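You operate a simulated robot arm through the tools that you are given. There is no shell and no other tool. Be economical: measure what you need, move in short steps, check, and stop when the job is done.

You run a simulated two-armed robot. Do the job below in one go: nothing can be reset, and whatever is moved stays where it is left.

TASK
Plug the brush motor in, switch its socket on and run it from the desk.
Fine: turn the socket switch off before the plug goes in; press START last; the other plugs stay out.

Only the result counts: the job must be done as asked and must still hold three seconds after the hand-in. Knocking over, shifting, dropping, spilling or breaking anything else fails it.

THE ROBOT
Two 7-joint arms with two-finger parallel grippers on one trunk, on a base that drives. Base frame: it is fixed to the floor where the robot stands at the start and does not move with it; the origin is under the middle of the robot, x ahead of it, y to its left, z up. Units: m, degrees, N and s.
The left shoulder is at the start at [0.07, 0.163, 1.17], the right one opposite. With the tool pointing down near the work surface each hand reaches from about 0.4 to 0.88 m from the robot's upright axis, wherever it stands, measured 20 degrees to its own side. Places, roughly: brush socket [0.6, 0.2, 0.8]. Payload 3.43 kg a hand.
The tool frame of a hand sits at the grasp point between the pads (the TCP): z along the fingers, y along the line on which they close. The tips reach 0.034 m beyond it. The gripper opens to 0.128 m. The fingers are 0.024 m wide and 0.012 m thick; the gripper's body (0.048 by 0.13 m) begins 0.096 m behind the TCP.
Orientation is that of the tool frame in the base frame, as [roll, pitch, yaw] about the fixed x, y, z axes, in that order (R = Rz(yaw) Ry(pitch) Rx(roll)). With the fingers straight down and closing along the base's y, the tool's x points along the base's -x, its y along +y and its z along -z.

THE INTERFACE
- The arms move only by the tool send_rows. It takes "left_steps", "right_steps" or both (then of equal length, played together; a hand with none holds still); each is a list of rows, each an object (a shift or turn left out is 0, a gripper value left out holds the last) with "delta_pos": the shift along the tool's x, y, z in units of 25 mm (1.0 is 25 mm), a list of three; "rot": the turn, a rotation vector about the tool's x, y, z in units of 6 degrees (1.0 is 6 degrees), a list of three; "gripper": the finger opening in m, from 0 to 0.128. In form: [{"delta_pos": [tx, ty, tz], "rot": [ax, ay, az], "gripper": gripper}, ...]. A call has 1 to 8 rows; each row shifts and turns the commanded pose from where the row before left it, along the tool's axes as they then stand. A call with a number of a shift or a turn outside -1 to 1 is refused whole. Each row takes 0.2 s and may step no farther than 0.05 m and 8.6 degrees from the row before; otherwise, or with a gripper value out of range, the whole call is refused. Where a pose cannot be reached the arm comes as near as it can. A force on the tool above 90 N (or 10 N above the force at the start of the call, whichever is more), or a blocked arm, ends the call early, and 0.2 s more pass. The fingers move at their own pace (about 0.153 m/s each) and stop on an object; they squeeze with about 34 N. The grip force told is the motor's: it shows also when the fingers shut on nothing. Time passes only in rows, and 0.2 s behind the last, so rows that do not move let the fingers close. It gives the time, the measured TCP pose, the force on the tool (base axes), the opening and the grip force at its end, in the units of the frame above (readings bear some noise), with the torque about the TCP (base axes, N m) and any sound that the robot's microphone picked up.
- Cameras (640 x 400 px; columns grow to the right, rows downward): "scene" is now at [0.077, 0.0479, 1.3545]; the picture's right is [0.88, -0.48, -0.00], its down [-0.44, -0.82, -0.36] and it looks along [0.17, 0.32, -0.93] (base axes); focal length 214 px, centre (320, 200). "left" rides on the left gripper at [0.076, 0.011, -0.16] in its tool frame; the picture's right is [-0.15, 0.99, 0.00], its down [-0.88, -0.13, -0.46] and it looks along [-0.45, -0.07, 0.89] (tool axes); focal length 234 px, centre (320, 200). "right" rides on the right gripper at [0.076, -0.011, -0.16] in its tool frame; the picture's right is [0.15, 0.99, 0.00], its down [-0.88, 0.13, -0.46] and it looks along [-0.45, 0.07, 0.89] (tool axes); focal length 234 px, centre (320, 200). There is no depth. A picture from a camera that has moved, and an enlarged one, comes with that camera's place and axes in the base frame and with its lens.
- get_image(camera): a new picture of that camera. The clock stands still meanwhile.
- lift_body(by): slides the trunk up (or, below 0, down) by that many m; the arms and the scene camera ride with it, the base frame stays. It gives what a move gives, with no picture.
- drive_base(legs): drives the robot by 1 to 6 legs, each [ahead, left, turn to the left] in m, m and degrees, along the robot's own axes; the way and the turn of a leg run together, so that a leg with both is an arc; at most 1.5 m and 180 degrees a leg. The arms and the cameras ride along, it lands a little off, and it stops where it bumps. It gives what a move gives.
- head_to(pan, tilt): turns the head with the scene camera to pan (to the left, within 86 degrees either way) and tilt (down, from -29 to 69), counted from straight ahead of the robot. It gives what a move gives.
- zoom(camera, box): a new picture of the part [left, top, right, bottom] of that camera's present view, enlarged. The clock stands still meanwhile.
- job_done(): hands the job in; it is judged then, once.

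Work in short steps. Places have to be worked out from the pictures, the camera data and where the tool is seen: move nearer, look again, correct. Check each grasp and each placing, and mend what went wrong. You have 120 turns and 100 pictures in all, those below and enlarged ones among them. Open the grippers and draw the arms clear of the work before you hand the job in, unless the task says otherwise; then end with one line.

The tools are called after ">>>" as a command line: name --argument value ..., lists and objects as JSON in quotes. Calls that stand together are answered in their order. send_rows: Moves the arms, as the interface text tells. Its arguments: {"type":"object","properties":{"left_steps":{"type":"array","items":{"type":"object","properties":{"delta_pos":{"type":"array","items":{"type":"number"}},"rot":{"type":"array","items":{"type":"number"}},"gripper":{"type":"number"}}}},"right_steps":{"type":"array","items":{"type":"object","properties":{"delta_pos":{"type":"array","items":{"type":"number"}},"rot":{"type":"array","items":{"type":"number"}},"gripper":{"type":"number"}}}}},"required":[]} The other tools are called the same way: lift_body (by) slides the trunk up or down; drive_base (legs) drives the base; head_to (pan, tilt) turns the head that bears the scene camera; get_image (camera) takes a picture; zoom (camera, box) takes an enlarged picture of a part of a camera's view; job_done () hands the job in.

At the start:

```text
time_s: 0.0
left_tcp_pos: [0.4672, 0.573, 1.211]
left_orientation: [-180.0, 0.0, -180.0]
left_contact_force: [-0.2, -0.7, 0.1]
left_wrist_torque: [-0.01, 0.0, -0.01]
left_finger_gap: 0.1279
left_gripper_force: 0.0
right_tcp_pos: [0.5138, 0.0919, 1.1365]
right_orientation: [180.0, 0.0, 179.9]
right_contact_force: [0.2, -0.7, 0.4]
right_wrist_torque: [0.02, -0.04, -0.02]
right_finger_gap: 0.1278
right_gripper_force: 0.0
trunk travel left (down, up): [-0.65, 0.29]
robot x, y, heading: [0.0005, -0.0025, -0.1]
head pan, tilt: [61.6, 68.8]
```

scene: 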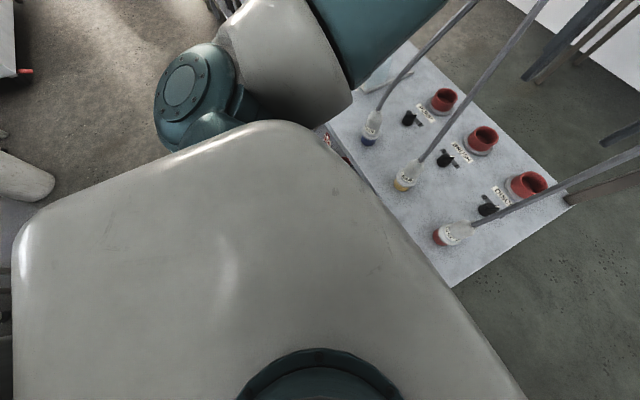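
right: 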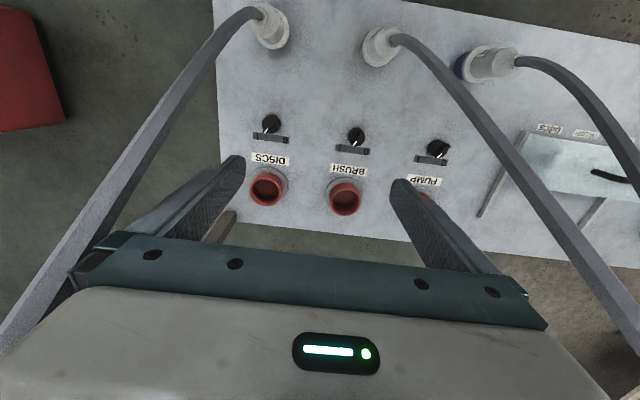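
left: 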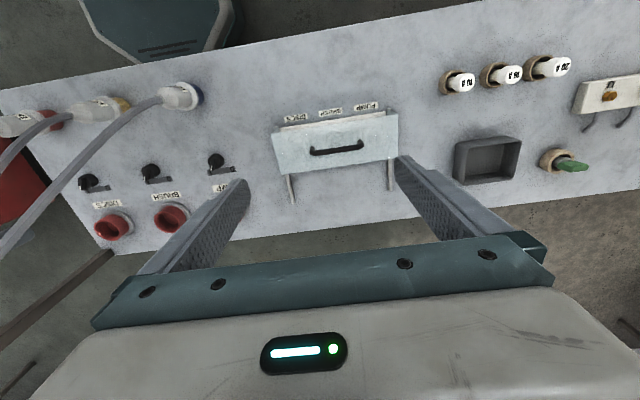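

I start by looking closer at the desk with the hand cameras before moving anything.

>>> zoom --camera "left" --box '[240, 40, 640, 230]'

>>> zoom --camera "right" --box '[200, 0, 640, 230]'

>>> zoom --camera "left" --box '[0, 60, 260, 260]'

```text
1.60 times, centred on (440, 135) of left
camera zoom: at [0.3909, 0.5825, 1.3698], right [0.15, 0.99, 0.0], down [0.88, -0.13, 0.46], along [0.45, -0.07, -0.89], focal length 375 px, centre (128, 304)
```

zoom: 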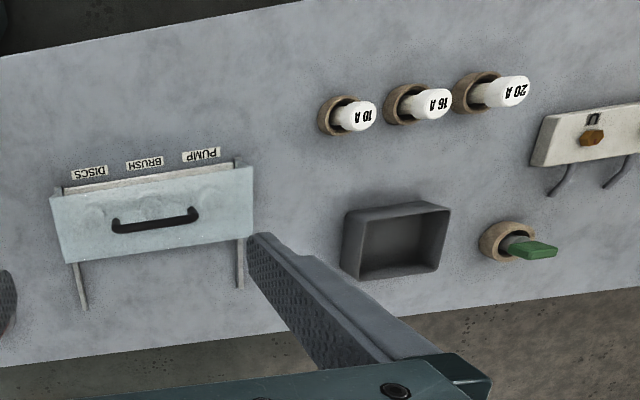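

```text
1.45 times, centred on (420, 115) of right
camera zoom: at [0.4369, 0.0795, 1.2973], right [-0.15, 0.99, 0.0], down [0.88, 0.13, 0.46], along [0.45, 0.07, -0.89], focal length 341 px, centre (174, 324)
```

zoom: 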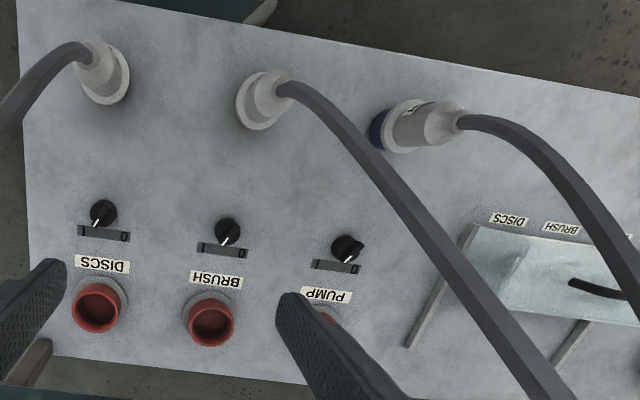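

```text
2.00 times, centred on (130, 160) of left
camera zoom: at [0.3909, 0.5825, 1.3698], right [0.15, 0.99, 0.0], down [0.88, -0.13, 0.46], along [0.45, -0.07, -0.89], focal length 468 px, centre (700, 280)
```

zoom: 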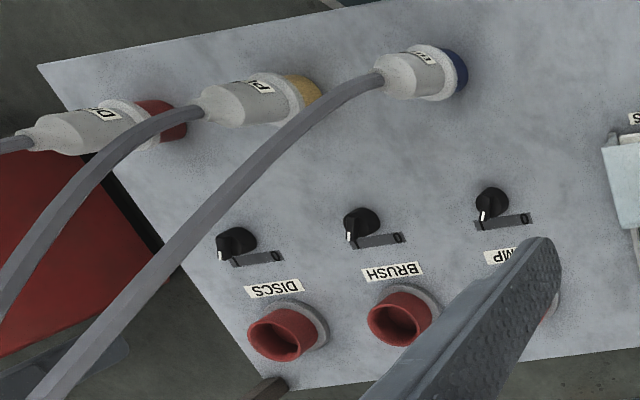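

I need the rest of the desk to the left and the plug labels. I turn the head and zoom on the plugs.

>>> head_to --pan 75 --tilt 40

>>> get_image --camera "scene"

>>> zoom --camera "left" --box '[0, 70, 210, 140]'

>>> zoom --camera "left" --box '[520, 60, 640, 200]'

```text
time_s: 0.9
left_tcp_pos: [0.4672, 0.573, 1.2105]
left_orientation: [-179.9, 0.0, -179.9]
left_contact_force: [0.1, -0.2, 0.2]
left_wrist_torque: [-0.01, 0.03, -0.01]
left_finger_gap: 0.128
left_gripper_force: 0.0
right_tcp_pos: [0.5123, 0.0922, 1.1358]
right_orientation: [-179.9, 0.0, 180.0]
right_contact_force: [-0.3, 0.0, -0.7]
right_wrist_torque: [0.01, 0.01, -0.02]
right_finger_gap: 0.1282
right_gripper_force: 0.0
trunk travel left (down, up): [-0.65, 0.29]
robot x, y, heading: [0.0013, 0.0011, -0.0]
head pan, tilt: [75.0, 40.0]
```

```text
93 pictures are left
camera scene: at [0.0724, 0.0807, 1.3906], right [0.97, -0.26, 0.0], down [-0.17, -0.62, -0.77], along [0.2, 0.74, -0.64], focal length 214 px, centre (320, 200)
```

scene: 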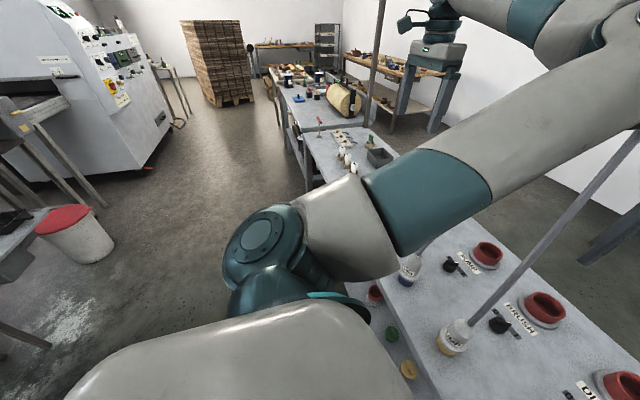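

```text
3.05 times, centred on (105, 105) of left
camera zoom: at [0.3908, 0.5825, 1.3699], right [0.15, 0.99, 0.0], down [0.88, -0.13, 0.46], along [0.45, -0.07, -0.89], focal length 714 px, centre (975, 490)
```

zoom: 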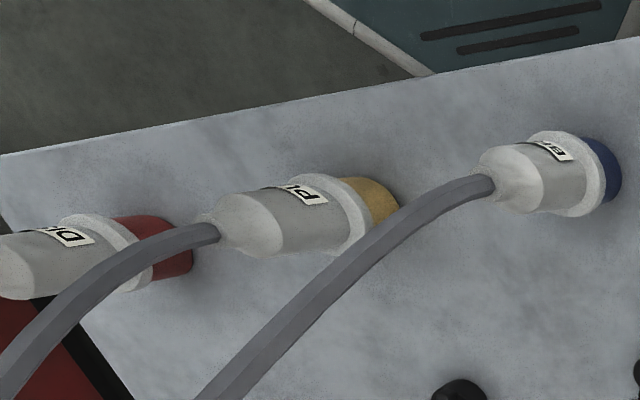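

```text
2.86 times, centred on (580, 130) of left
camera zoom: at [0.3908, 0.5825, 1.3699], right [0.15, 0.99, 0.0], down [0.88, -0.13, 0.46], along [0.45, -0.07, -0.89], focal length 669 px, centre (-423, 400)
```

zoom: 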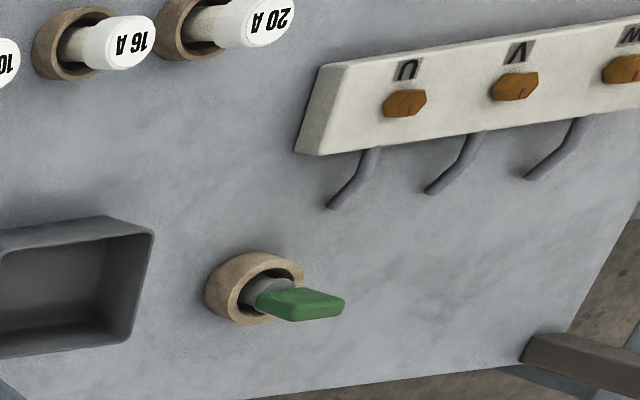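

The blue plug looks marked BR(USH). There are coloured buttons at the desk's near edge; zoom there.

>>> zoom --camera "scene" --box '[340, 230, 520, 400]'

>>> zoom --camera "left" --box '[150, 75, 210, 115]'

```text
2.35 times, centred on (430, 315) of scene
camera zoom: at [0.0724, 0.0807, 1.3906], right [0.97, -0.26, 0.0], down [-0.17, -0.62, -0.77], along [0.2, 0.74, -0.64], focal length 505 px, centre (61, -71)
```

zoom: 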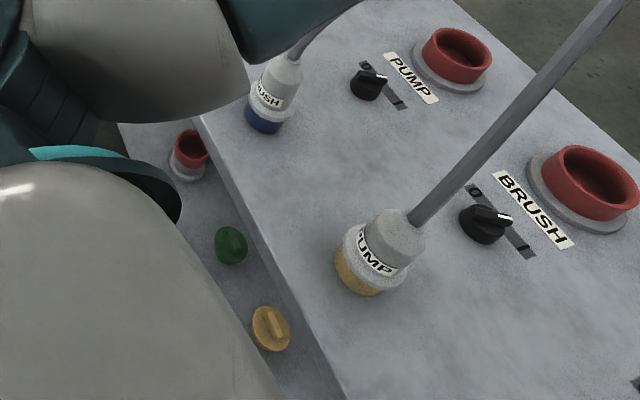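

```text
10.00 times, centred on (180, 95) of left
camera zoom: at [0.3908, 0.5825, 1.3699], right [0.15, 0.99, 0.0], down [0.88, -0.13, 0.46], along [0.45, -0.07, -0.89], focal length 2342 px, centre (1720, 1250)
```

zoom: 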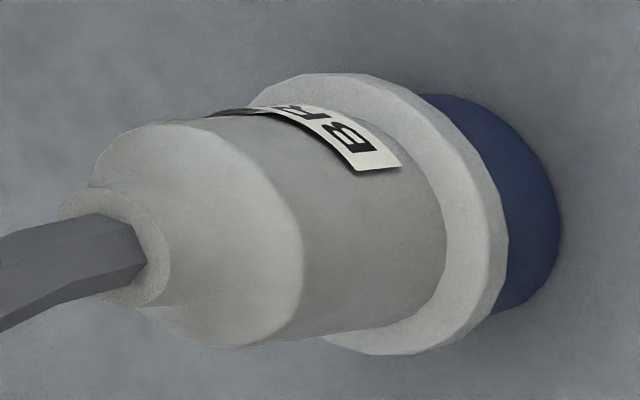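

BRUSH plug is the blue one; the near strip carries the desk controls (about x 0.29, too close to reach). I back off 0.12 m and look at that strip.

>>> drive_base --legs '[[-0.12, 0, 0]]'

>>> head_to --pan 35 --tilt 60

>>> get_image --camera "scene"

>>> get_image --camera "right"

```text
time_s: 2.2
left_tcp_pos: [0.3507, 0.5702, 1.2092]
left_orientation: [-179.9, -0.1, 179.7]
left_contact_force: [0.8, 0.3, -0.5]
left_wrist_torque: [-0.01, 0.03, 0.0]
left_finger_gap: 0.1279
left_gripper_force: 0.1
right_tcp_pos: [0.3952, 0.0915, 1.1356]
right_orientation: [-179.9, 0.0, 179.8]
right_contact_force: [0.2, 0.8, 0.0]
right_wrist_torque: [0.0, -0.01, 0.03]
right_finger_gap: 0.1281
right_gripper_force: 0.1
trunk travel left (down, up): [-0.65, 0.29]
robot x, y, heading: [-0.1185, -0.0021, 0.0]
head pan, tilt: [75.0, 40.0]
```

```text
time_s: 3.2
left_tcp_pos: [0.3502, 0.5701, 1.2092]
left_orientation: [180.0, 0.1, 179.9]
left_contact_force: [0.2, 0.3, 0.3]
left_wrist_torque: [0.01, 0.05, 0.0]
left_finger_gap: 0.128
left_gripper_force: 0.1
right_tcp_pos: [0.3949, 0.0901, 1.1351]
right_orientation: [-179.9, 0.0, 179.9]
right_contact_force: [-0.4, -0.2, 0.0]
right_wrist_torque: [-0.01, 0.01, -0.04]
right_finger_gap: 0.1283
right_gripper_force: 0.1
trunk travel left (down, up): [-0.65, 0.29]
robot x, y, heading: [-0.1164, 0.0045, -0.0]
head pan, tilt: [35.0, 60.0]
```

```text
88 pictures are left
camera scene: at [-0.0133, 0.037, 1.3639], right [0.57, -0.82, 0.0], down [-0.71, -0.5, -0.5], along [0.41, 0.29, -0.87], focal length 214 px, centre (320, 200)
```

scene: 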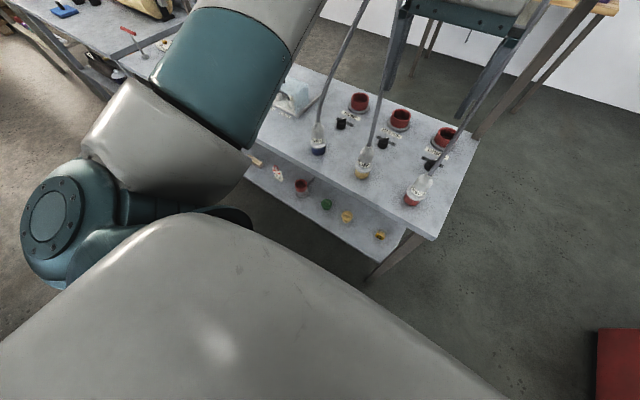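

```text
87 pictures are left
camera right: at [0.3188, 0.0789, 1.2971], right [-0.14, 0.99, 0.0], down [0.88, 0.13, 0.46], along [0.45, 0.07, -0.89], focal length 234 px, centre (320, 200)
```

right: 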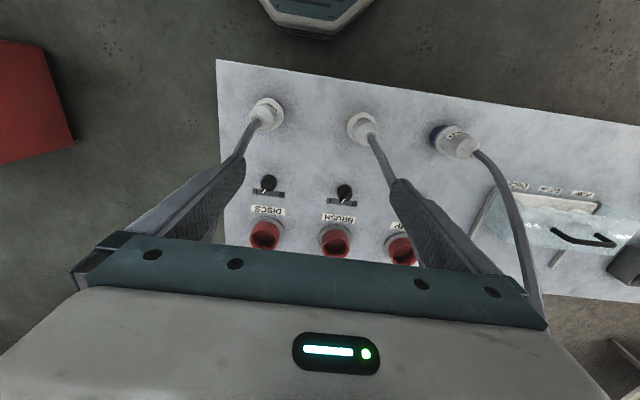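

The controls sit on the front face of the console, facing me. Zoom on them.

>>> zoom --camera "scene" --box '[235, 130, 415, 265]'

>>> zoom --camera "scene" --box '[285, 75, 475, 215]'

```text
2.96 times, centred on (325, 198) of scene
camera zoom: at [-0.0133, 0.037, 1.3639], right [0.57, -0.82, 0.0], down [-0.71, -0.5, -0.5], along [0.41, 0.29, -0.87], focal length 636 px, centre (305, 207)
```

zoom: 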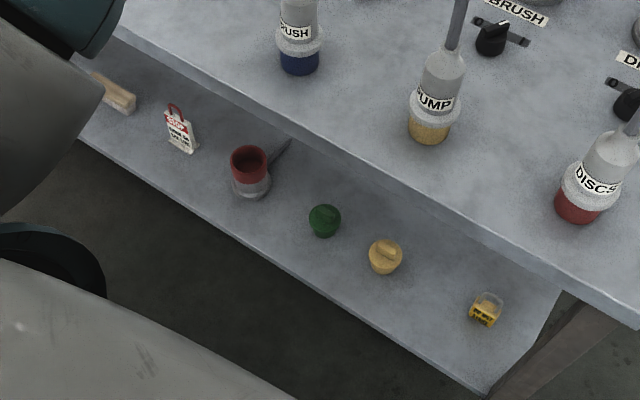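

```text
2.86 times, centred on (380, 145) of scene
camera zoom: at [-0.0133, 0.037, 1.3639], right [0.57, -0.82, 0.0], down [-0.71, -0.5, -0.5], along [0.41, 0.29, -0.87], focal length 613 px, centre (149, 357)
```

zoom: 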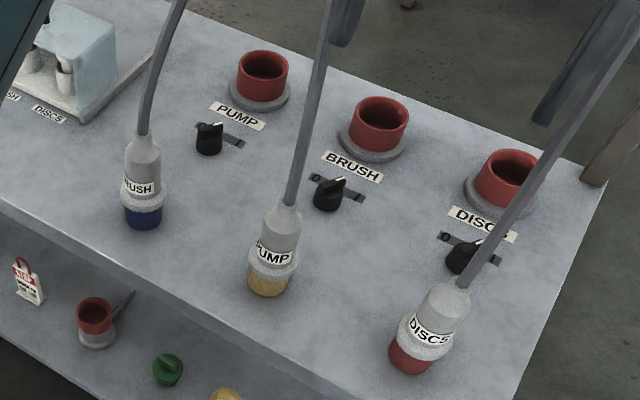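

The lower shelf only holds spare bits; the START controls are probably under the clear sliding cover with the handle (labelled DISCS/BRUSH/PUMP). I look at it with the left camera.

>>> get_image --camera "left"

>>> zoom --camera "left" --box '[240, 130, 440, 260]'

>>> zoom --camera "right" --box '[460, 150, 640, 290]'

```text
84 pictures are left
camera left: at [0.2736, 0.5821, 1.3697], right [0.15, 0.99, 0.0], down [0.88, -0.13, 0.46], along [0.45, -0.07, -0.89], focal length 234 px, centre (320, 200)
```

left: 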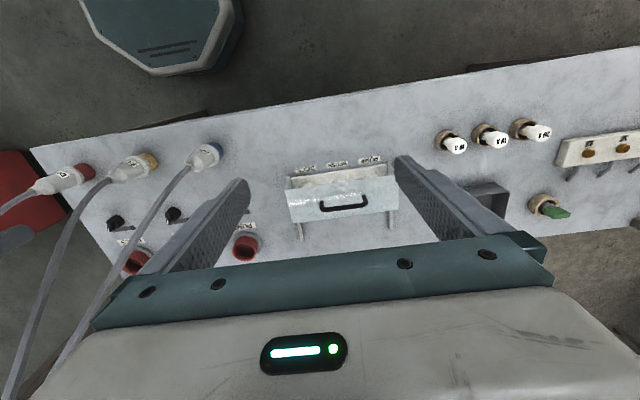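

```text
3.08 times, centred on (340, 195) of left
camera zoom: at [0.2736, 0.5821, 1.3697], right [0.15, 0.99, 0.0], down [0.88, -0.13, 0.46], along [0.45, -0.07, -0.89], focal length 720 px, centre (258, 215)
```

zoom: 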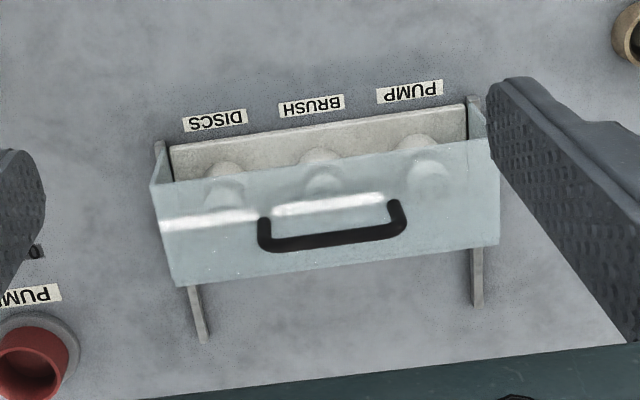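

```text
2.86 times, centred on (550, 220) of right
camera zoom: at [0.3188, 0.0789, 1.2971], right [-0.14, 0.99, 0.0], down [0.88, 0.13, 0.46], along [0.45, 0.07, -0.89], focal length 669 px, centre (-337, 143)
```

zoom: 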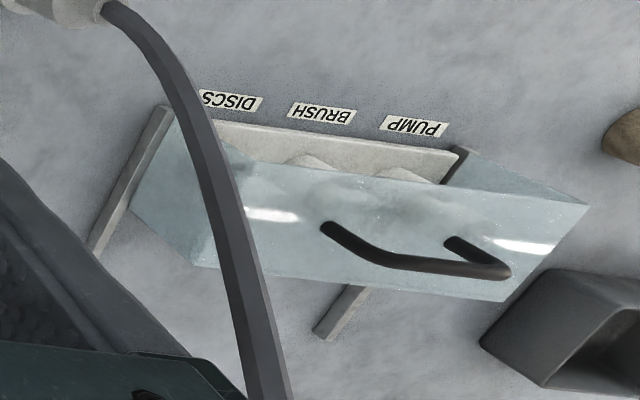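

The cover slides on rails (+x away) over three domed things. I look left for any other control desk with START.

>>> head_to --pan 60 --tilt 25

>>> get_image --camera "scene"

>>> head_to --pan -50 --tilt 30

>>> get_image --camera "scene"

```text
time_s: 4.2
left_tcp_pos: [0.3494, 0.5723, 1.2096]
left_orientation: [179.9, 0.0, 179.8]
left_contact_force: [0.4, 0.3, -0.3]
left_wrist_torque: [0.02, -0.02, 0.04]
left_finger_gap: 0.1282
left_gripper_force: 0.2
right_tcp_pos: [0.3952, 0.09, 1.1352]
right_orientation: [-179.9, 0.0, 179.8]
right_contact_force: [0.3, 0.3, -0.3]
right_wrist_torque: [-0.01, -0.03, 0.02]
right_finger_gap: 0.1278
right_gripper_force: 0.1
trunk travel left (down, up): [-0.65, 0.29]
robot x, y, heading: [-0.1215, 0.0023, -0.2]
head pan, tilt: [60.0, 25.0]
```

```text
81 pictures are left
camera scene: at [-0.0218, 0.0784, 1.4139], right [0.86, -0.5, 0.0], down [-0.21, -0.37, -0.91], along [0.45, 0.78, -0.42], focal length 214 px, centre (320, 200)
```

scene: 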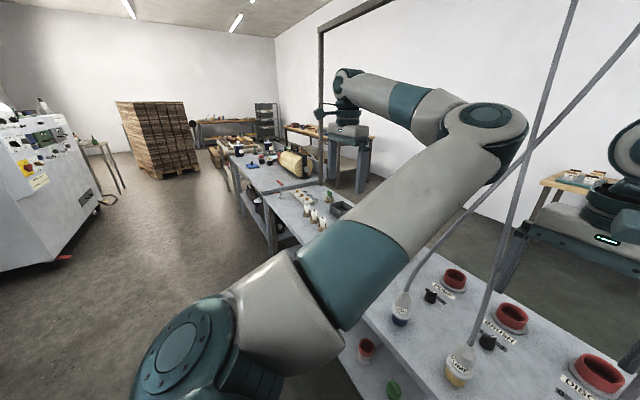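

```text
time_s: 6.1
left_tcp_pos: [0.3498, 0.5701, 1.2108]
left_orientation: [-180.0, 0.0, 179.8]
left_contact_force: [0.1, 0.0, 0.3]
left_wrist_torque: [-0.01, 0.05, -0.02]
left_finger_gap: 0.128
left_gripper_force: 0.0
right_tcp_pos: [0.3948, 0.0901, 1.1357]
right_orientation: [180.0, 0.1, 179.8]
right_contact_force: [-0.1, 0.5, 0.5]
right_wrist_torque: [-0.02, 0.0, 0.0]
right_finger_gap: 0.1282
right_gripper_force: 0.1
trunk travel left (down, up): [-0.65, 0.29]
robot x, y, heading: [-0.118, 0.0016, 0.1]
head pan, tilt: [-50.0, 30.0]
```

```text
80 pictures are left
camera scene: at [-0.01, -0.0706, 1.406], right [-0.77, -0.64, 0.0], down [-0.32, 0.38, -0.87], along [0.56, -0.66, -0.5], focal length 214 px, centre (320, 200)
```

scene: 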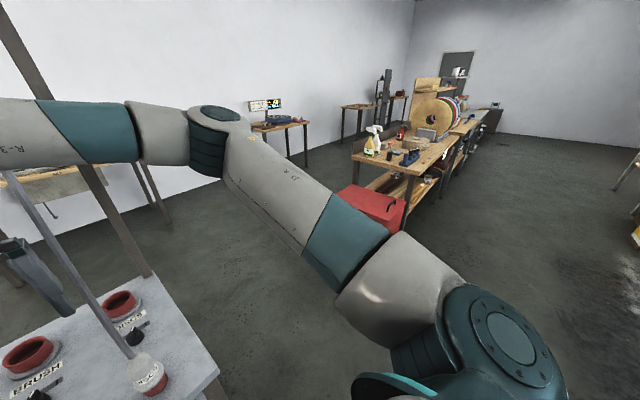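

A machine/console with coloured buttons stands to the left; I zoom at it and see whether it is the "desk".

>>> head_to --pan 80 --tilt 15

>>> get_image --camera "scene"

>>> zoom --camera "scene" --box '[90, 110, 270, 240]'

```text
time_s: 8.2
left_tcp_pos: [0.3496, 0.5717, 1.2105]
left_orientation: [180.0, 0.0, 179.8]
left_contact_force: [-0.4, 0.2, -0.3]
left_wrist_torque: [0.03, -0.01, 0.01]
left_finger_gap: 0.1277
left_gripper_force: 0.0
right_tcp_pos: [0.3953, 0.0893, 1.1355]
right_orientation: [180.0, 0.0, 179.8]
right_contact_force: [-0.1, -0.2, 0.2]
right_wrist_torque: [0.01, 0.01, 0.03]
right_finger_gap: 0.1279
right_gripper_force: 0.0
trunk travel left (down, up): [-0.65, 0.29]
robot x, y, heading: [-0.12, 0.0023, -0.1]
head pan, tilt: [80.0, 15.0]
```

```text
79 pictures are left
camera scene: at [-0.0516, 0.0907, 1.4302], right [0.98, -0.18, 0.0], down [-0.05, -0.25, -0.97], along [0.17, 0.95, -0.26], focal length 214 px, centre (320, 200)
```

scene: 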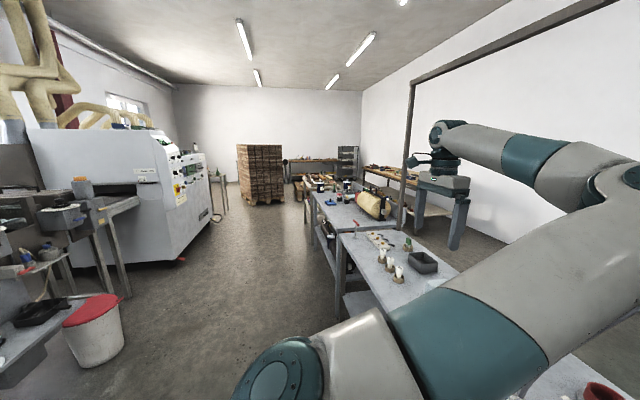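

```text
3.08 times, centred on (180, 175) of scene
camera zoom: at [-0.0516, 0.0907, 1.4302], right [0.98, -0.18, 0.0], down [-0.05, -0.25, -0.97], along [0.17, 0.95, -0.26], focal length 660 px, centre (751, 277)
```

zoom: 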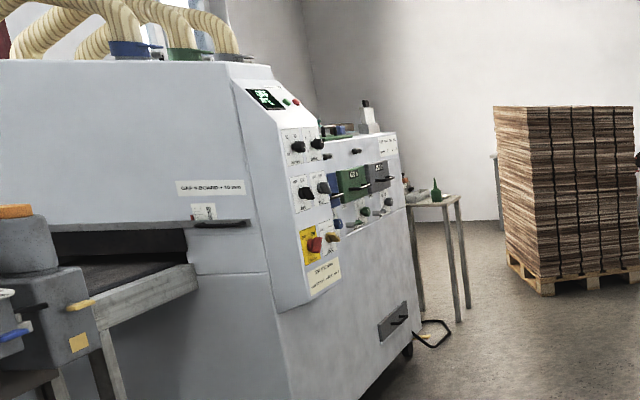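

I lower the left hand 0.15 m for a closer look at the covered controls.

>>> send_rows --left_steps '[{"delta_pos": [0, 0, 1]}, {"delta_pos": [0, 0, 1]}, {"delta_pos": [0, 0, 1]}, {"delta_pos": [0, 0, 1]}, {"delta_pos": [0, 0, 1]}, {"delta_pos": [0, 0, 1]}]'

>>> get_image --camera "left"

>>> zoom --camera "left" --box '[220, 140, 440, 290]'

```text
time_s: 9.6
left_tcp_pos: [0.3516, 0.5718, 1.0592]
left_orientation: [179.9, -0.1, 179.8]
left_contact_force: [-1.1, -0.5, 0.8]
left_wrist_torque: [-0.01, 0.01, -0.01]
left_finger_gap: 0.128
left_gripper_force: 0.0
right_tcp_pos: [0.3952, 0.091, 1.1366]
right_orientation: [180.0, 0.0, 179.9]
right_contact_force: [0.1, 1.1, -0.3]
right_wrist_torque: [-0.04, -0.01, -0.01]
right_finger_gap: 0.128
right_gripper_force: 0.1
trunk travel left (down, up): [-0.65, 0.29]
robot x, y, heading: [-0.1176, -0.0005, 0.0]
head pan, tilt: [80.0, 15.0]
```

```text
77 pictures are left
camera left: at [0.2741, 0.5821, 1.2193], right [0.15, 0.99, 0.0], down [0.88, -0.13, 0.45], along [0.45, -0.07, -0.89], focal length 234 px, centre (320, 200)
```

left: 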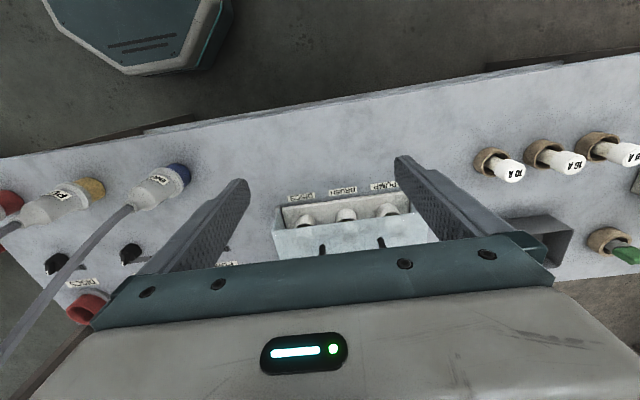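

```text
2.67 times, centred on (330, 215) of left
camera zoom: at [0.2741, 0.5821, 1.2193], right [0.15, 0.99, 0.0], down [0.88, -0.13, 0.45], along [0.45, -0.07, -0.89], focal length 624 px, centre (293, 160)
```

zoom: 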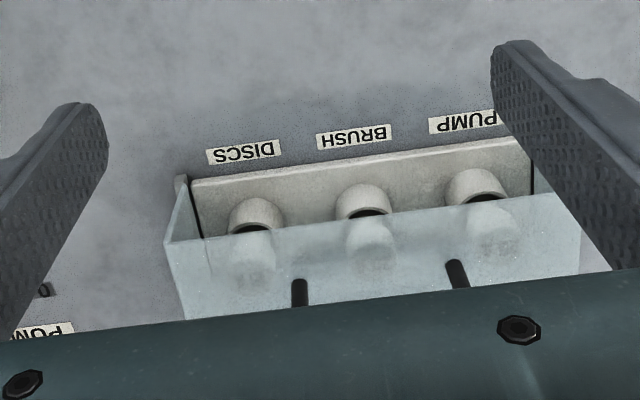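

Under the cover are fuse holders, not buttons. Zoom harder on the machine panel to find START.

>>> zoom --camera "scene" --box '[150, 130, 230, 200]'

>>> zoom --camera "scene" --box '[320, 170, 450, 290]'

```text
5.71 times, centred on (190, 165) of scene
camera zoom: at [-0.0511, 0.0911, 1.4302], right [0.98, -0.18, 0.0], down [-0.05, -0.26, -0.97], along [0.17, 0.95, -0.26], focal length 1226 px, centre (1063, 400)
```

zoom: 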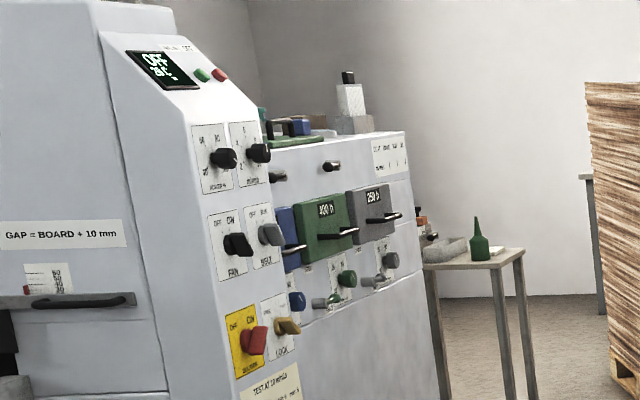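

```text
3.33 times, centred on (385, 230) of scene
camera zoom: at [-0.0511, 0.0911, 1.4302], right [0.98, -0.18, 0.0], down [-0.05, -0.26, -0.97], along [0.17, 0.95, -0.26], focal length 715 px, centre (103, 100)
```

zoom: 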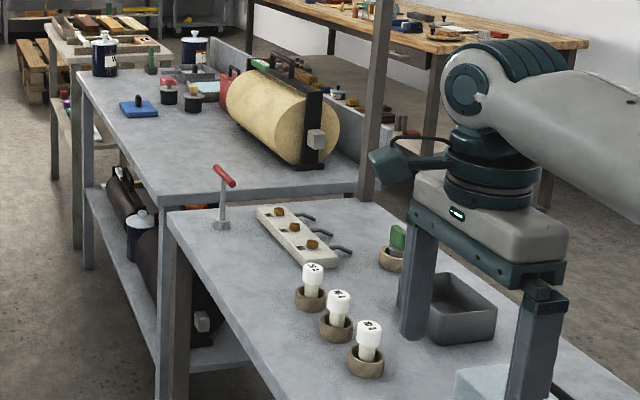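

The machine panel is a sander's. At the far side a small desk with a coloured panel was visible; I scan ahead and right.

>>> head_to --pan -30 --tilt 15

>>> get_image --camera "scene"

>>> zoom --camera "scene" --box '[330, 80, 460, 200]'

>>> head_to --pan 10 --tilt 25

>>> get_image --camera "scene"

```text
time_s: 11.5
left_tcp_pos: [0.3502, 0.5712, 1.0612]
left_orientation: [179.9, -0.1, 179.8]
left_contact_force: [0.2, 0.3, 0.3]
left_wrist_torque: [-0.01, 0.0, -0.03]
left_finger_gap: 0.1282
left_gripper_force: 0.1
right_tcp_pos: [0.3962, 0.089, 1.1361]
right_orientation: [-180.0, 0.0, 179.8]
right_contact_force: [-0.1, -0.2, 0.8]
right_wrist_torque: [0.0, 0.05, 0.01]
right_finger_gap: 0.1277
right_gripper_force: 0.1
trunk travel left (down, up): [-0.65, 0.29]
robot x, y, heading: [-0.1172, -0.0017, -0.2]
head pan, tilt: [-30.0, 15.0]
```

```text
73 pictures are left
camera scene: at [0.0128, -0.0481, 1.4302], right [-0.5, -0.87, 0.0], down [-0.22, 0.13, -0.97], along [0.84, -0.48, -0.26], focal length 214 px, centre (320, 200)
```

scene: 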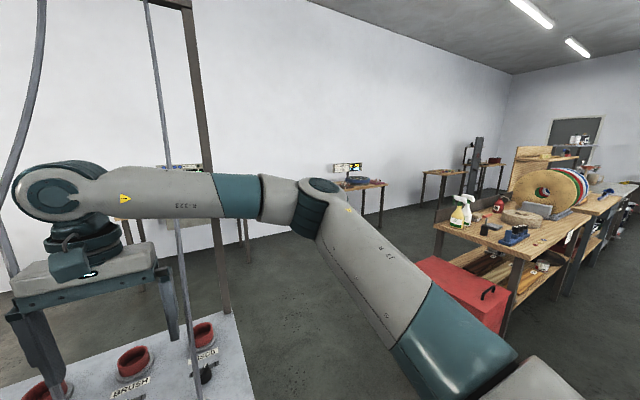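

```text
3.33 times, centred on (395, 140) of scene
camera zoom: at [0.0128, -0.0481, 1.4302], right [-0.5, -0.87, 0.0], down [-0.22, 0.13, -0.97], along [0.84, -0.48, -0.26], focal length 715 px, centre (70, 400)
```

zoom: 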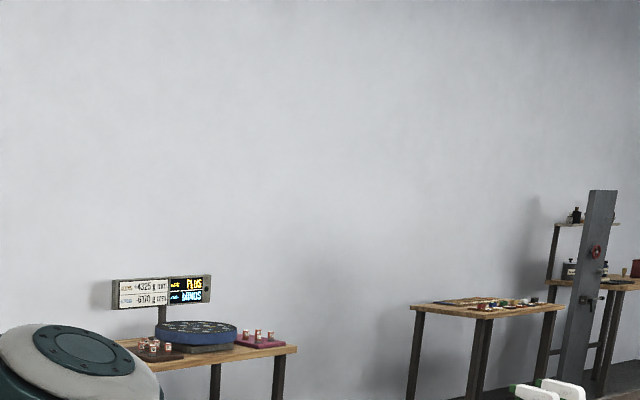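

```text
time_s: 12.6
left_tcp_pos: [0.3503, 0.5709, 1.0606]
left_orientation: [179.9, -0.1, 179.7]
left_contact_force: [0.5, 0.3, -0.7]
left_wrist_torque: [0.03, -0.01, -0.02]
left_finger_gap: 0.1279
left_gripper_force: 0.0
right_tcp_pos: [0.3947, 0.0907, 1.1359]
right_orientation: [179.9, 0.0, 179.8]
right_contact_force: [0.1, -0.4, -0.5]
right_wrist_torque: [0.02, -0.01, 0.0]
right_finger_gap: 0.1282
right_gripper_force: 0.1
trunk travel left (down, up): [-0.65, 0.29]
robot x, y, heading: [-0.1221, 0.0038, -0.2]
head pan, tilt: [10.0, 25.0]
```

```text
71 pictures are left
camera scene: at [0.0227, 0.0145, 1.414], right [0.17, -0.99, 0.0], down [-0.42, -0.07, -0.91], along [0.89, 0.16, -0.42], focal length 214 px, centre (320, 200)
```

scene: 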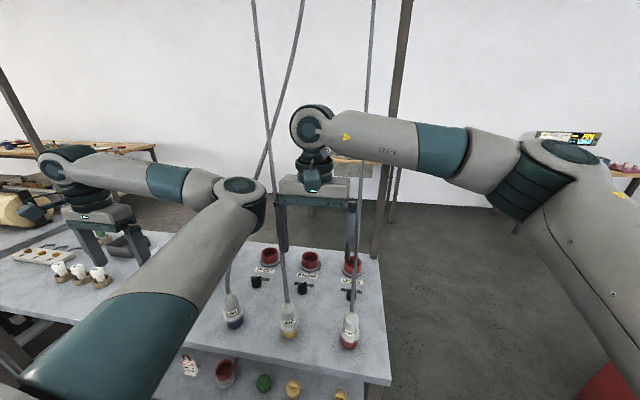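

Not there. I check the far left-rear with the head fully panned, and the table straight ahead.

>>> head_to --pan 86 --tilt 25

>>> zoom --camera "scene" --box '[0, 50, 320, 300]'

>>> head_to --pan -86 --tilt 25

>>> get_image --camera "scene"

>>> head_to --pan 40 --tilt 20

>>> get_image --camera "scene"

```text
time_s: 14.1
left_tcp_pos: [0.3494, 0.5708, 1.0604]
left_orientation: [-179.9, 0.1, 179.9]
left_contact_force: [-0.4, -0.1, -0.4]
left_wrist_torque: [-0.03, -0.03, -0.01]
left_finger_gap: 0.1282
left_gripper_force: 0.0
right_tcp_pos: [0.3953, 0.0913, 1.1361]
right_orientation: [180.0, 0.1, 179.9]
right_contact_force: [-0.7, 0.0, 0.5]
right_wrist_torque: [0.01, 0.0, -0.01]
right_finger_gap: 0.1279
right_gripper_force: 0.0
trunk travel left (down, up): [-0.65, 0.29]
robot x, y, heading: [-0.1197, 0.0044, -0.1]
head pan, tilt: [85.9, 25.0]
```

```text
1.60 times, centred on (160, 175) of scene
camera zoom: at [-0.0613, 0.0906, 1.414], right [1.0, -0.07, 0.0], down [-0.03, -0.42, -0.91], along [0.07, 0.9, -0.42], focal length 343 px, centre (576, 240)
```

zoom: 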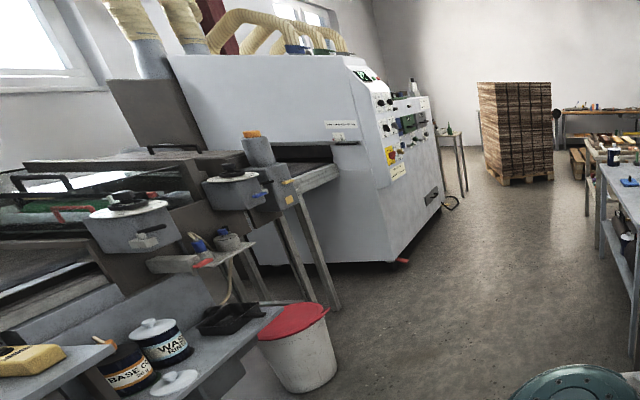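

```text
time_s: 16.7
left_tcp_pos: [0.3509, 0.5697, 1.0603]
left_orientation: [179.9, 0.0, 179.8]
left_contact_force: [-0.2, 0.1, -0.2]
left_wrist_torque: [0.01, -0.03, 0.02]
left_finger_gap: 0.128
left_gripper_force: 0.1
right_tcp_pos: [0.3948, 0.0908, 1.1351]
right_orientation: [180.0, 0.0, 179.8]
right_contact_force: [0.6, -0.8, 0.5]
right_wrist_torque: [-0.01, -0.01, 0.01]
right_finger_gap: 0.1281
right_gripper_force: 0.0
trunk travel left (down, up): [-0.65, 0.29]
robot x, y, heading: [-0.1179, -0.0015, -0.0]
head pan, tilt: [-85.9, 25.0]
```

```text
69 pictures are left
camera scene: at [-0.0617, -0.0932, 1.414], right [-1.0, -0.07, 0.0], down [-0.03, 0.42, -0.91], along [0.06, -0.9, -0.42], focal length 214 px, centre (320, 200)
```

scene: 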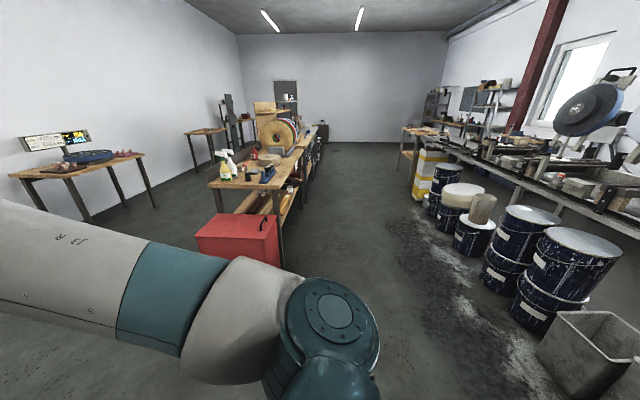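

```text
time_s: 18.7
left_tcp_pos: [0.351, 0.5712, 1.0597]
left_orientation: [180.0, 0.1, 179.7]
left_contact_force: [1.1, -0.9, -0.4]
left_wrist_torque: [-0.04, -0.01, 0.04]
left_finger_gap: 0.128
left_gripper_force: 0.1
right_tcp_pos: [0.3949, 0.091, 1.1363]
right_orientation: [-180.0, 0.0, 179.7]
right_contact_force: [-0.2, -1.3, -0.4]
right_wrist_torque: [0.03, 0.0, 0.0]
right_finger_gap: 0.1279
right_gripper_force: 0.1
trunk travel left (down, up): [-0.65, 0.29]
robot x, y, heading: [-0.1175, -0.0011, -0.2]
head pan, tilt: [40.0, 20.0]
```

```text
68 pictures are left
camera scene: at [0.0034, 0.0584, 1.422], right [0.64, -0.77, 0.0], down [-0.26, -0.22, -0.94], along [0.72, 0.6, -0.34], focal length 214 px, centre (320, 200)
```

scene: 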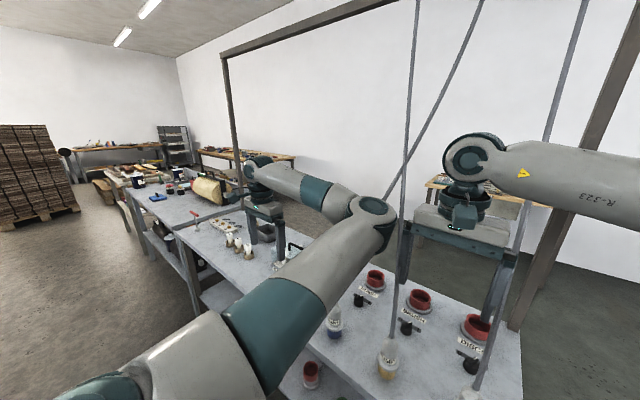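

START isn't visible nearby yet; I'll plug first. The blue and yellow cables seem to cross in view — I zoom to see which is in front, and look at the switch.

>>> zoom --camera "scene" --box '[340, 60, 480, 230]'

>>> zoom --camera "right" --box '[300, 150, 400, 270]'

```text
2.35 times, centred on (410, 145) of scene
camera zoom: at [0.0034, 0.0584, 1.422], right [0.64, -0.77, 0.0], down [-0.26, -0.22, -0.94], along [0.72, 0.6, -0.34], focal length 505 px, centre (108, 329)
```

zoom: 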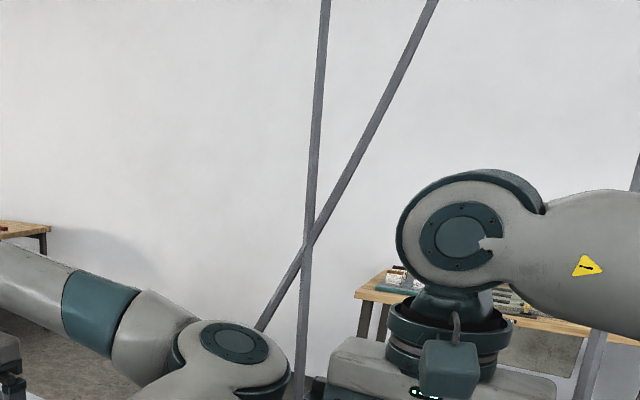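

```text
3.33 times, centred on (350, 210) of right
camera zoom: at [0.3187, 0.0788, 1.2972], right [-0.14, 0.99, 0.0], down [0.88, 0.13, 0.46], along [0.45, 0.07, -0.89], focal length 781 px, centre (220, 167)
```

zoom: 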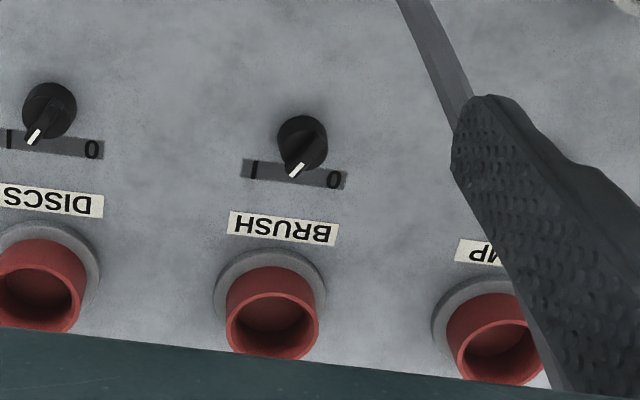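

Blue passes in front (robot-side) of yellow. I need the switch's angle more clearly.

>>> zoom --camera "right" --box '[328, 180, 362, 212]'

>>> head_to --pan 25 --tilt 50

>>> get_image --camera "scene"

```text
12.50 times, centred on (345, 196) of right
camera zoom: at [0.3187, 0.0788, 1.2972], right [-0.14, 0.99, 0.0], down [0.88, 0.13, 0.46], along [0.45, 0.07, -0.89], focal length 2927 px, centre (8, 250)
```

zoom: 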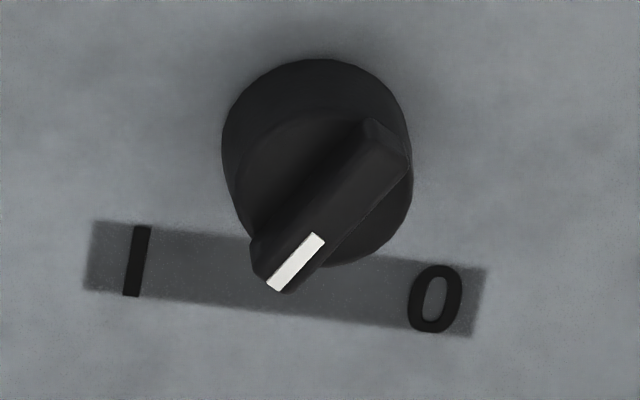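

```text
time_s: 19.7
left_tcp_pos: [0.3502, 0.5724, 1.06]
left_orientation: [-180.0, 0.0, 179.8]
left_contact_force: [-0.3, 0.2, -0.6]
left_wrist_torque: [-0.02, -0.01, 0.02]
left_finger_gap: 0.1279
left_gripper_force: 0.1
right_tcp_pos: [0.3957, 0.0899, 1.1358]
right_orientation: [-180.0, 0.0, 179.9]
right_contact_force: [0.6, 0.3, -0.9]
right_wrist_torque: [-0.03, 0.0, -0.03]
right_finger_gap: 0.128
right_gripper_force: 0.0
trunk travel left (down, up): [-0.65, 0.29]
robot x, y, heading: [-0.1194, 0.0027, -0.2]
head pan, tilt: [25.0, 50.0]
```

```text
64 pictures are left
camera scene: at [0.0018, 0.0312, 1.3765], right [0.42, -0.91, 0.0], down [-0.69, -0.32, -0.64], along [0.58, 0.27, -0.77], focal length 214 px, centre (320, 200)
```

scene: 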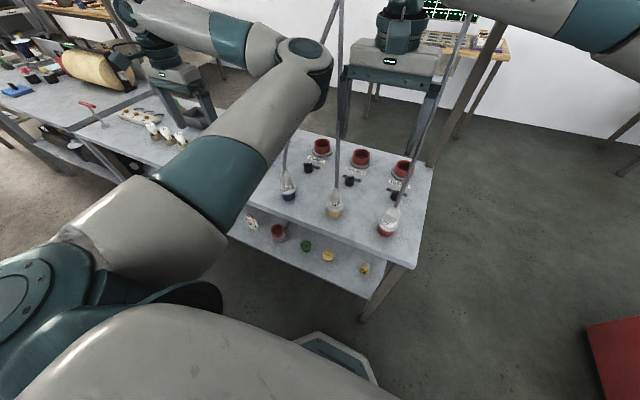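

The BRUSH switch points at I (on), 0 is toward +y. Behind my right hand there's a screen on a table — let me zoom there as a candidate desk.

>>> zoom --camera "scene" --box '[330, 0, 530, 120]'

>>> zoom --camera "scene" --box '[270, 125, 430, 245]'

```text
3.20 times, centred on (430, 60) of scene
camera zoom: at [0.0018, 0.0312, 1.3765], right [0.42, -0.91, 0.0], down [-0.69, -0.32, -0.64], along [0.58, 0.27, -0.77], focal length 686 px, centre (-32, 648)
```

zoom: 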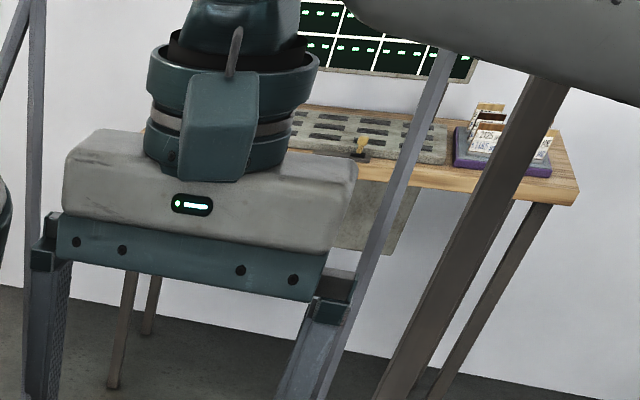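

```text
3.33 times, centred on (350, 185) of scene
camera zoom: at [0.0018, 0.0312, 1.3765], right [0.42, -0.91, 0.0], down [-0.69, -0.32, -0.64], along [0.58, 0.27, -0.77], focal length 715 px, centre (220, 250)
```

zoom: 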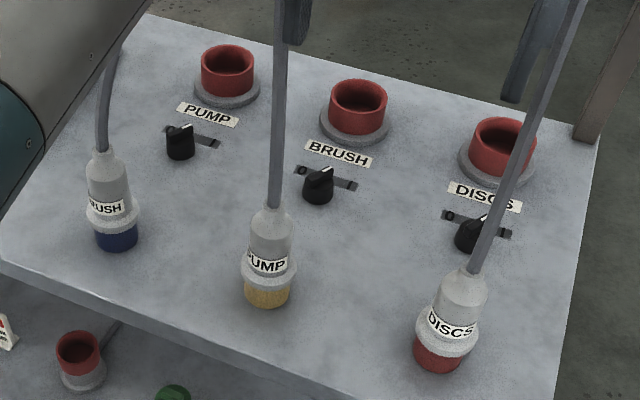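

Right hand will turn the switch: knob about (0.519, 0.161, 0.865). I first close the fingers to 40 mm, move away from the yellow cable, forward to x≈0.52, staying at height.

>>> send_rows --right_steps '[{"delta_pos": [0, -0.6, 0], "gripper": 0.04}, {"delta_pos": [-1, 0, 0]}, {"delta_pos": [-1, 0, 0]}, {"delta_pos": [-1, 0, 0]}, {"delta_pos": [-1, 0, 0]}, {"delta_pos": [-0.9, 0, 0]}]'

>>> get_image --camera "right"

>>> get_image --camera "scene"

```text
time_s: 21.1
left_tcp_pos: [0.3506, 0.5711, 1.0605]
left_orientation: [180.0, -0.1, 179.8]
left_contact_force: [0.3, 0.3, 0.2]
left_wrist_torque: [0.0, 0.01, 0.02]
left_finger_gap: 0.128
left_gripper_force: 0.0
right_tcp_pos: [0.5191, 0.0757, 1.1342]
right_orientation: [-180.0, 0.0, 179.8]
right_contact_force: [0.0, 0.1, 0.1]
right_wrist_torque: [0.0, 0.0, 0.0]
right_finger_gap: 0.0399
right_gripper_force: 0.1
trunk travel left (down, up): [-0.65, 0.29]
robot x, y, heading: [-0.12, -0.0024, 0.0]
head pan, tilt: [25.0, 50.0]
```

```text
61 pictures are left
camera right: at [0.4428, 0.0633, 1.2962], right [-0.14, 0.99, 0.0], down [0.88, 0.13, 0.46], along [0.45, 0.07, -0.89], focal length 234 px, centre (320, 200)
```

right: 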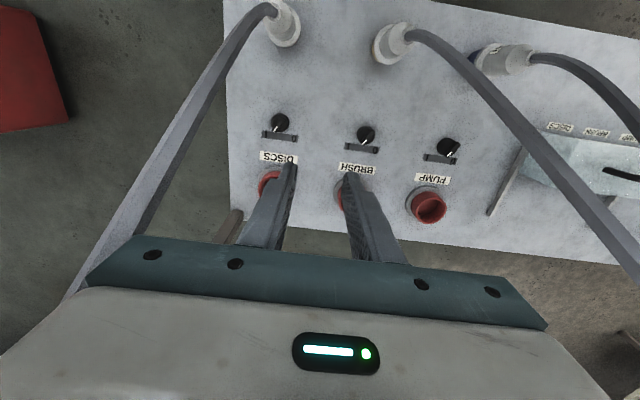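

```text
60 pictures are left
camera scene: at [0.0022, 0.0313, 1.3764], right [0.42, -0.91, 0.0], down [-0.7, -0.32, -0.64], along [0.58, 0.27, -0.77], focal length 214 px, centre (320, 200)
```

scene: 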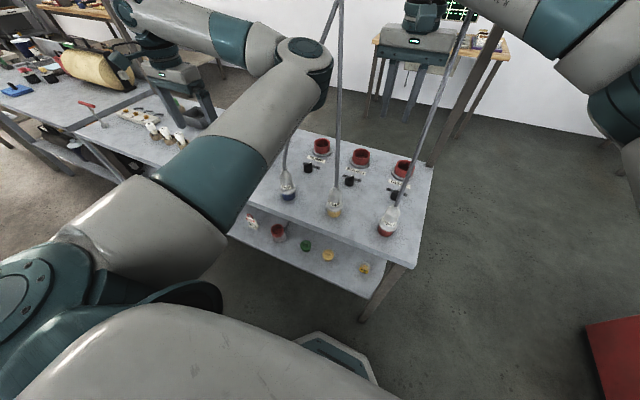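

Cables leave a corridor around y≈0.1; I descend there first to z≈0.96.

>>> send_rows --right_steps '[{"delta_pos": [0, 0, 1]}, {"delta_pos": [0, 0, 1]}, {"delta_pos": [0, 0, 1]}, {"delta_pos": [0, 0, 1]}, {"delta_pos": [0, 0, 1]}, {"delta_pos": [0, 0, 1]}, {"delta_pos": [0, 0, 1]}]'

>>> send_rows --right_steps '[{"delta_pos": [0, 0.6, 0], "rot": [-0.85, 0, 0]}, {"delta_pos": [0, 0.6, 0], "rot": [-0.82, 0, 0]}, {"delta_pos": [0, 0, 0], "rot": [0, 0, 1]}, {"delta_pos": [0, 0, 0], "rot": [0, 0, 1]}, {"delta_pos": [0, 0, 0], "rot": [0, 0, 1]}, {"delta_pos": [0, 0, 0], "rot": [0, 0, 1]}, {"delta_pos": [0, 0, 0], "rot": [0, 0, 1]}, {"delta_pos": [0, 0, 0], "rot": [0, 0, 1]}]'

>>> get_image --camera "right"

>>> get_image --camera "scene"

```text
time_s: 22.7
left_tcp_pos: [0.3514, 0.571, 1.0599]
left_orientation: [-180.0, -0.1, 179.8]
left_contact_force: [0.6, -0.6, 0.5]
left_wrist_torque: [0.01, 0.02, -0.02]
left_finger_gap: 0.1282
left_gripper_force: 0.2
right_tcp_pos: [0.5193, 0.0756, 0.9607]
right_orientation: [179.9, 0.0, 179.9]
right_contact_force: [0.4, 0.0, 0.2]
right_wrist_torque: [0.0, -0.02, -0.03]
right_finger_gap: 0.0397
right_gripper_force: 0.1
trunk travel left (down, up): [-0.65, 0.29]
robot x, y, heading: [-0.1201, 0.0032, 0.3]
head pan, tilt: [25.0, 50.0]
```

```text
time_s: 24.5
left_tcp_pos: [0.3514, 0.5715, 1.0598]
left_orientation: [179.9, 0.0, 179.8]
left_contact_force: [-1.0, 0.0, 0.1]
left_wrist_torque: [-0.04, -0.03, 0.0]
left_finger_gap: 0.1278
left_gripper_force: 0.0
right_tcp_pos: [0.5178, 0.105, 0.9615]
right_orientation: [171.9, -5.9, 144.2]
right_contact_force: [0.5, -0.4, 1.0]
right_wrist_torque: [-0.01, 0.03, 0.01]
right_finger_gap: 0.0398
right_gripper_force: 0.1
trunk travel left (down, up): [-0.65, 0.29]
robot x, y, heading: [-0.1191, 0.0017, 0.0]
head pan, tilt: [25.0, 50.0]
```

```text
59 pictures are left
camera right: at [0.4494, 0.112, 1.127], right [0.47, 0.87, 0.15], down [0.79, -0.49, 0.38], along [0.4, -0.05, -0.91], focal length 234 px, centre (320, 200)
```

right: 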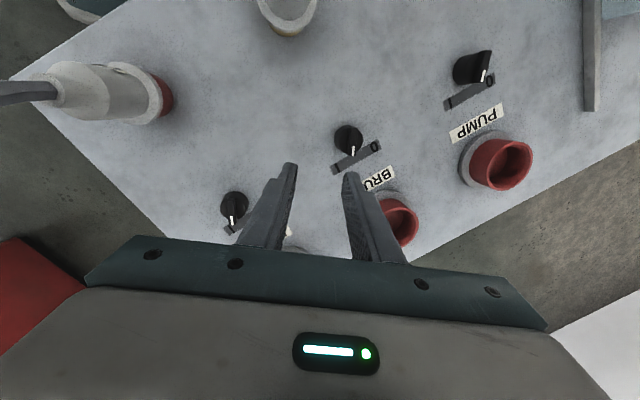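

```text
58 pictures are left
camera scene: at [0.0018, 0.0312, 1.3765], right [0.42, -0.91, 0.0], down [-0.69, -0.32, -0.64], along [0.58, 0.27, -0.77], focal length 214 px, centre (320, 200)
```

scene: 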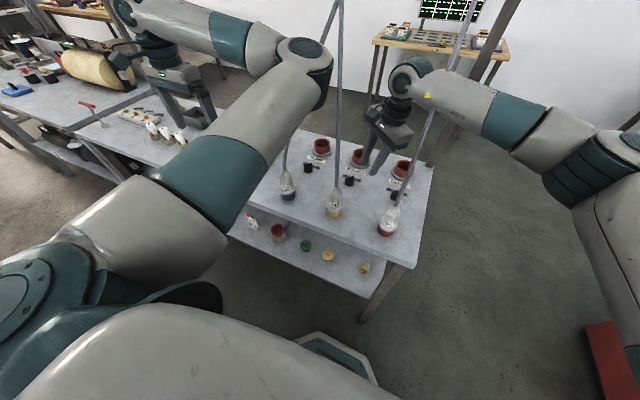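

Clearances look fine. Zoom to check the ridge angle and knob position again.

>>> zoom --camera "right" --box '[310, 110, 400, 190]'

```text
5.00 times, centred on (355, 150) of right
camera zoom: at [0.4494, 0.112, 1.127], right [0.47, 0.87, 0.15], down [0.79, -0.49, 0.38], along [0.4, -0.05, -0.91], focal length 1171 px, centre (145, 450)
```

zoom: 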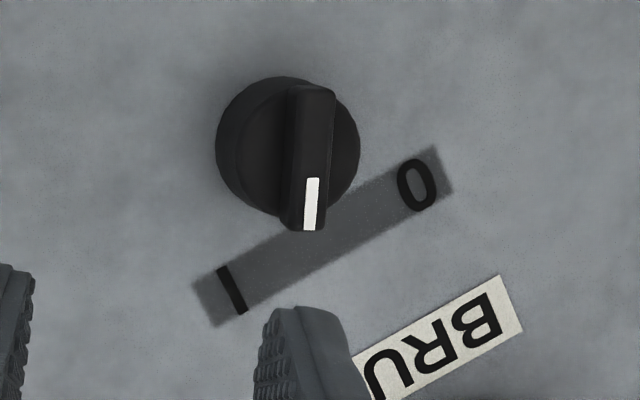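

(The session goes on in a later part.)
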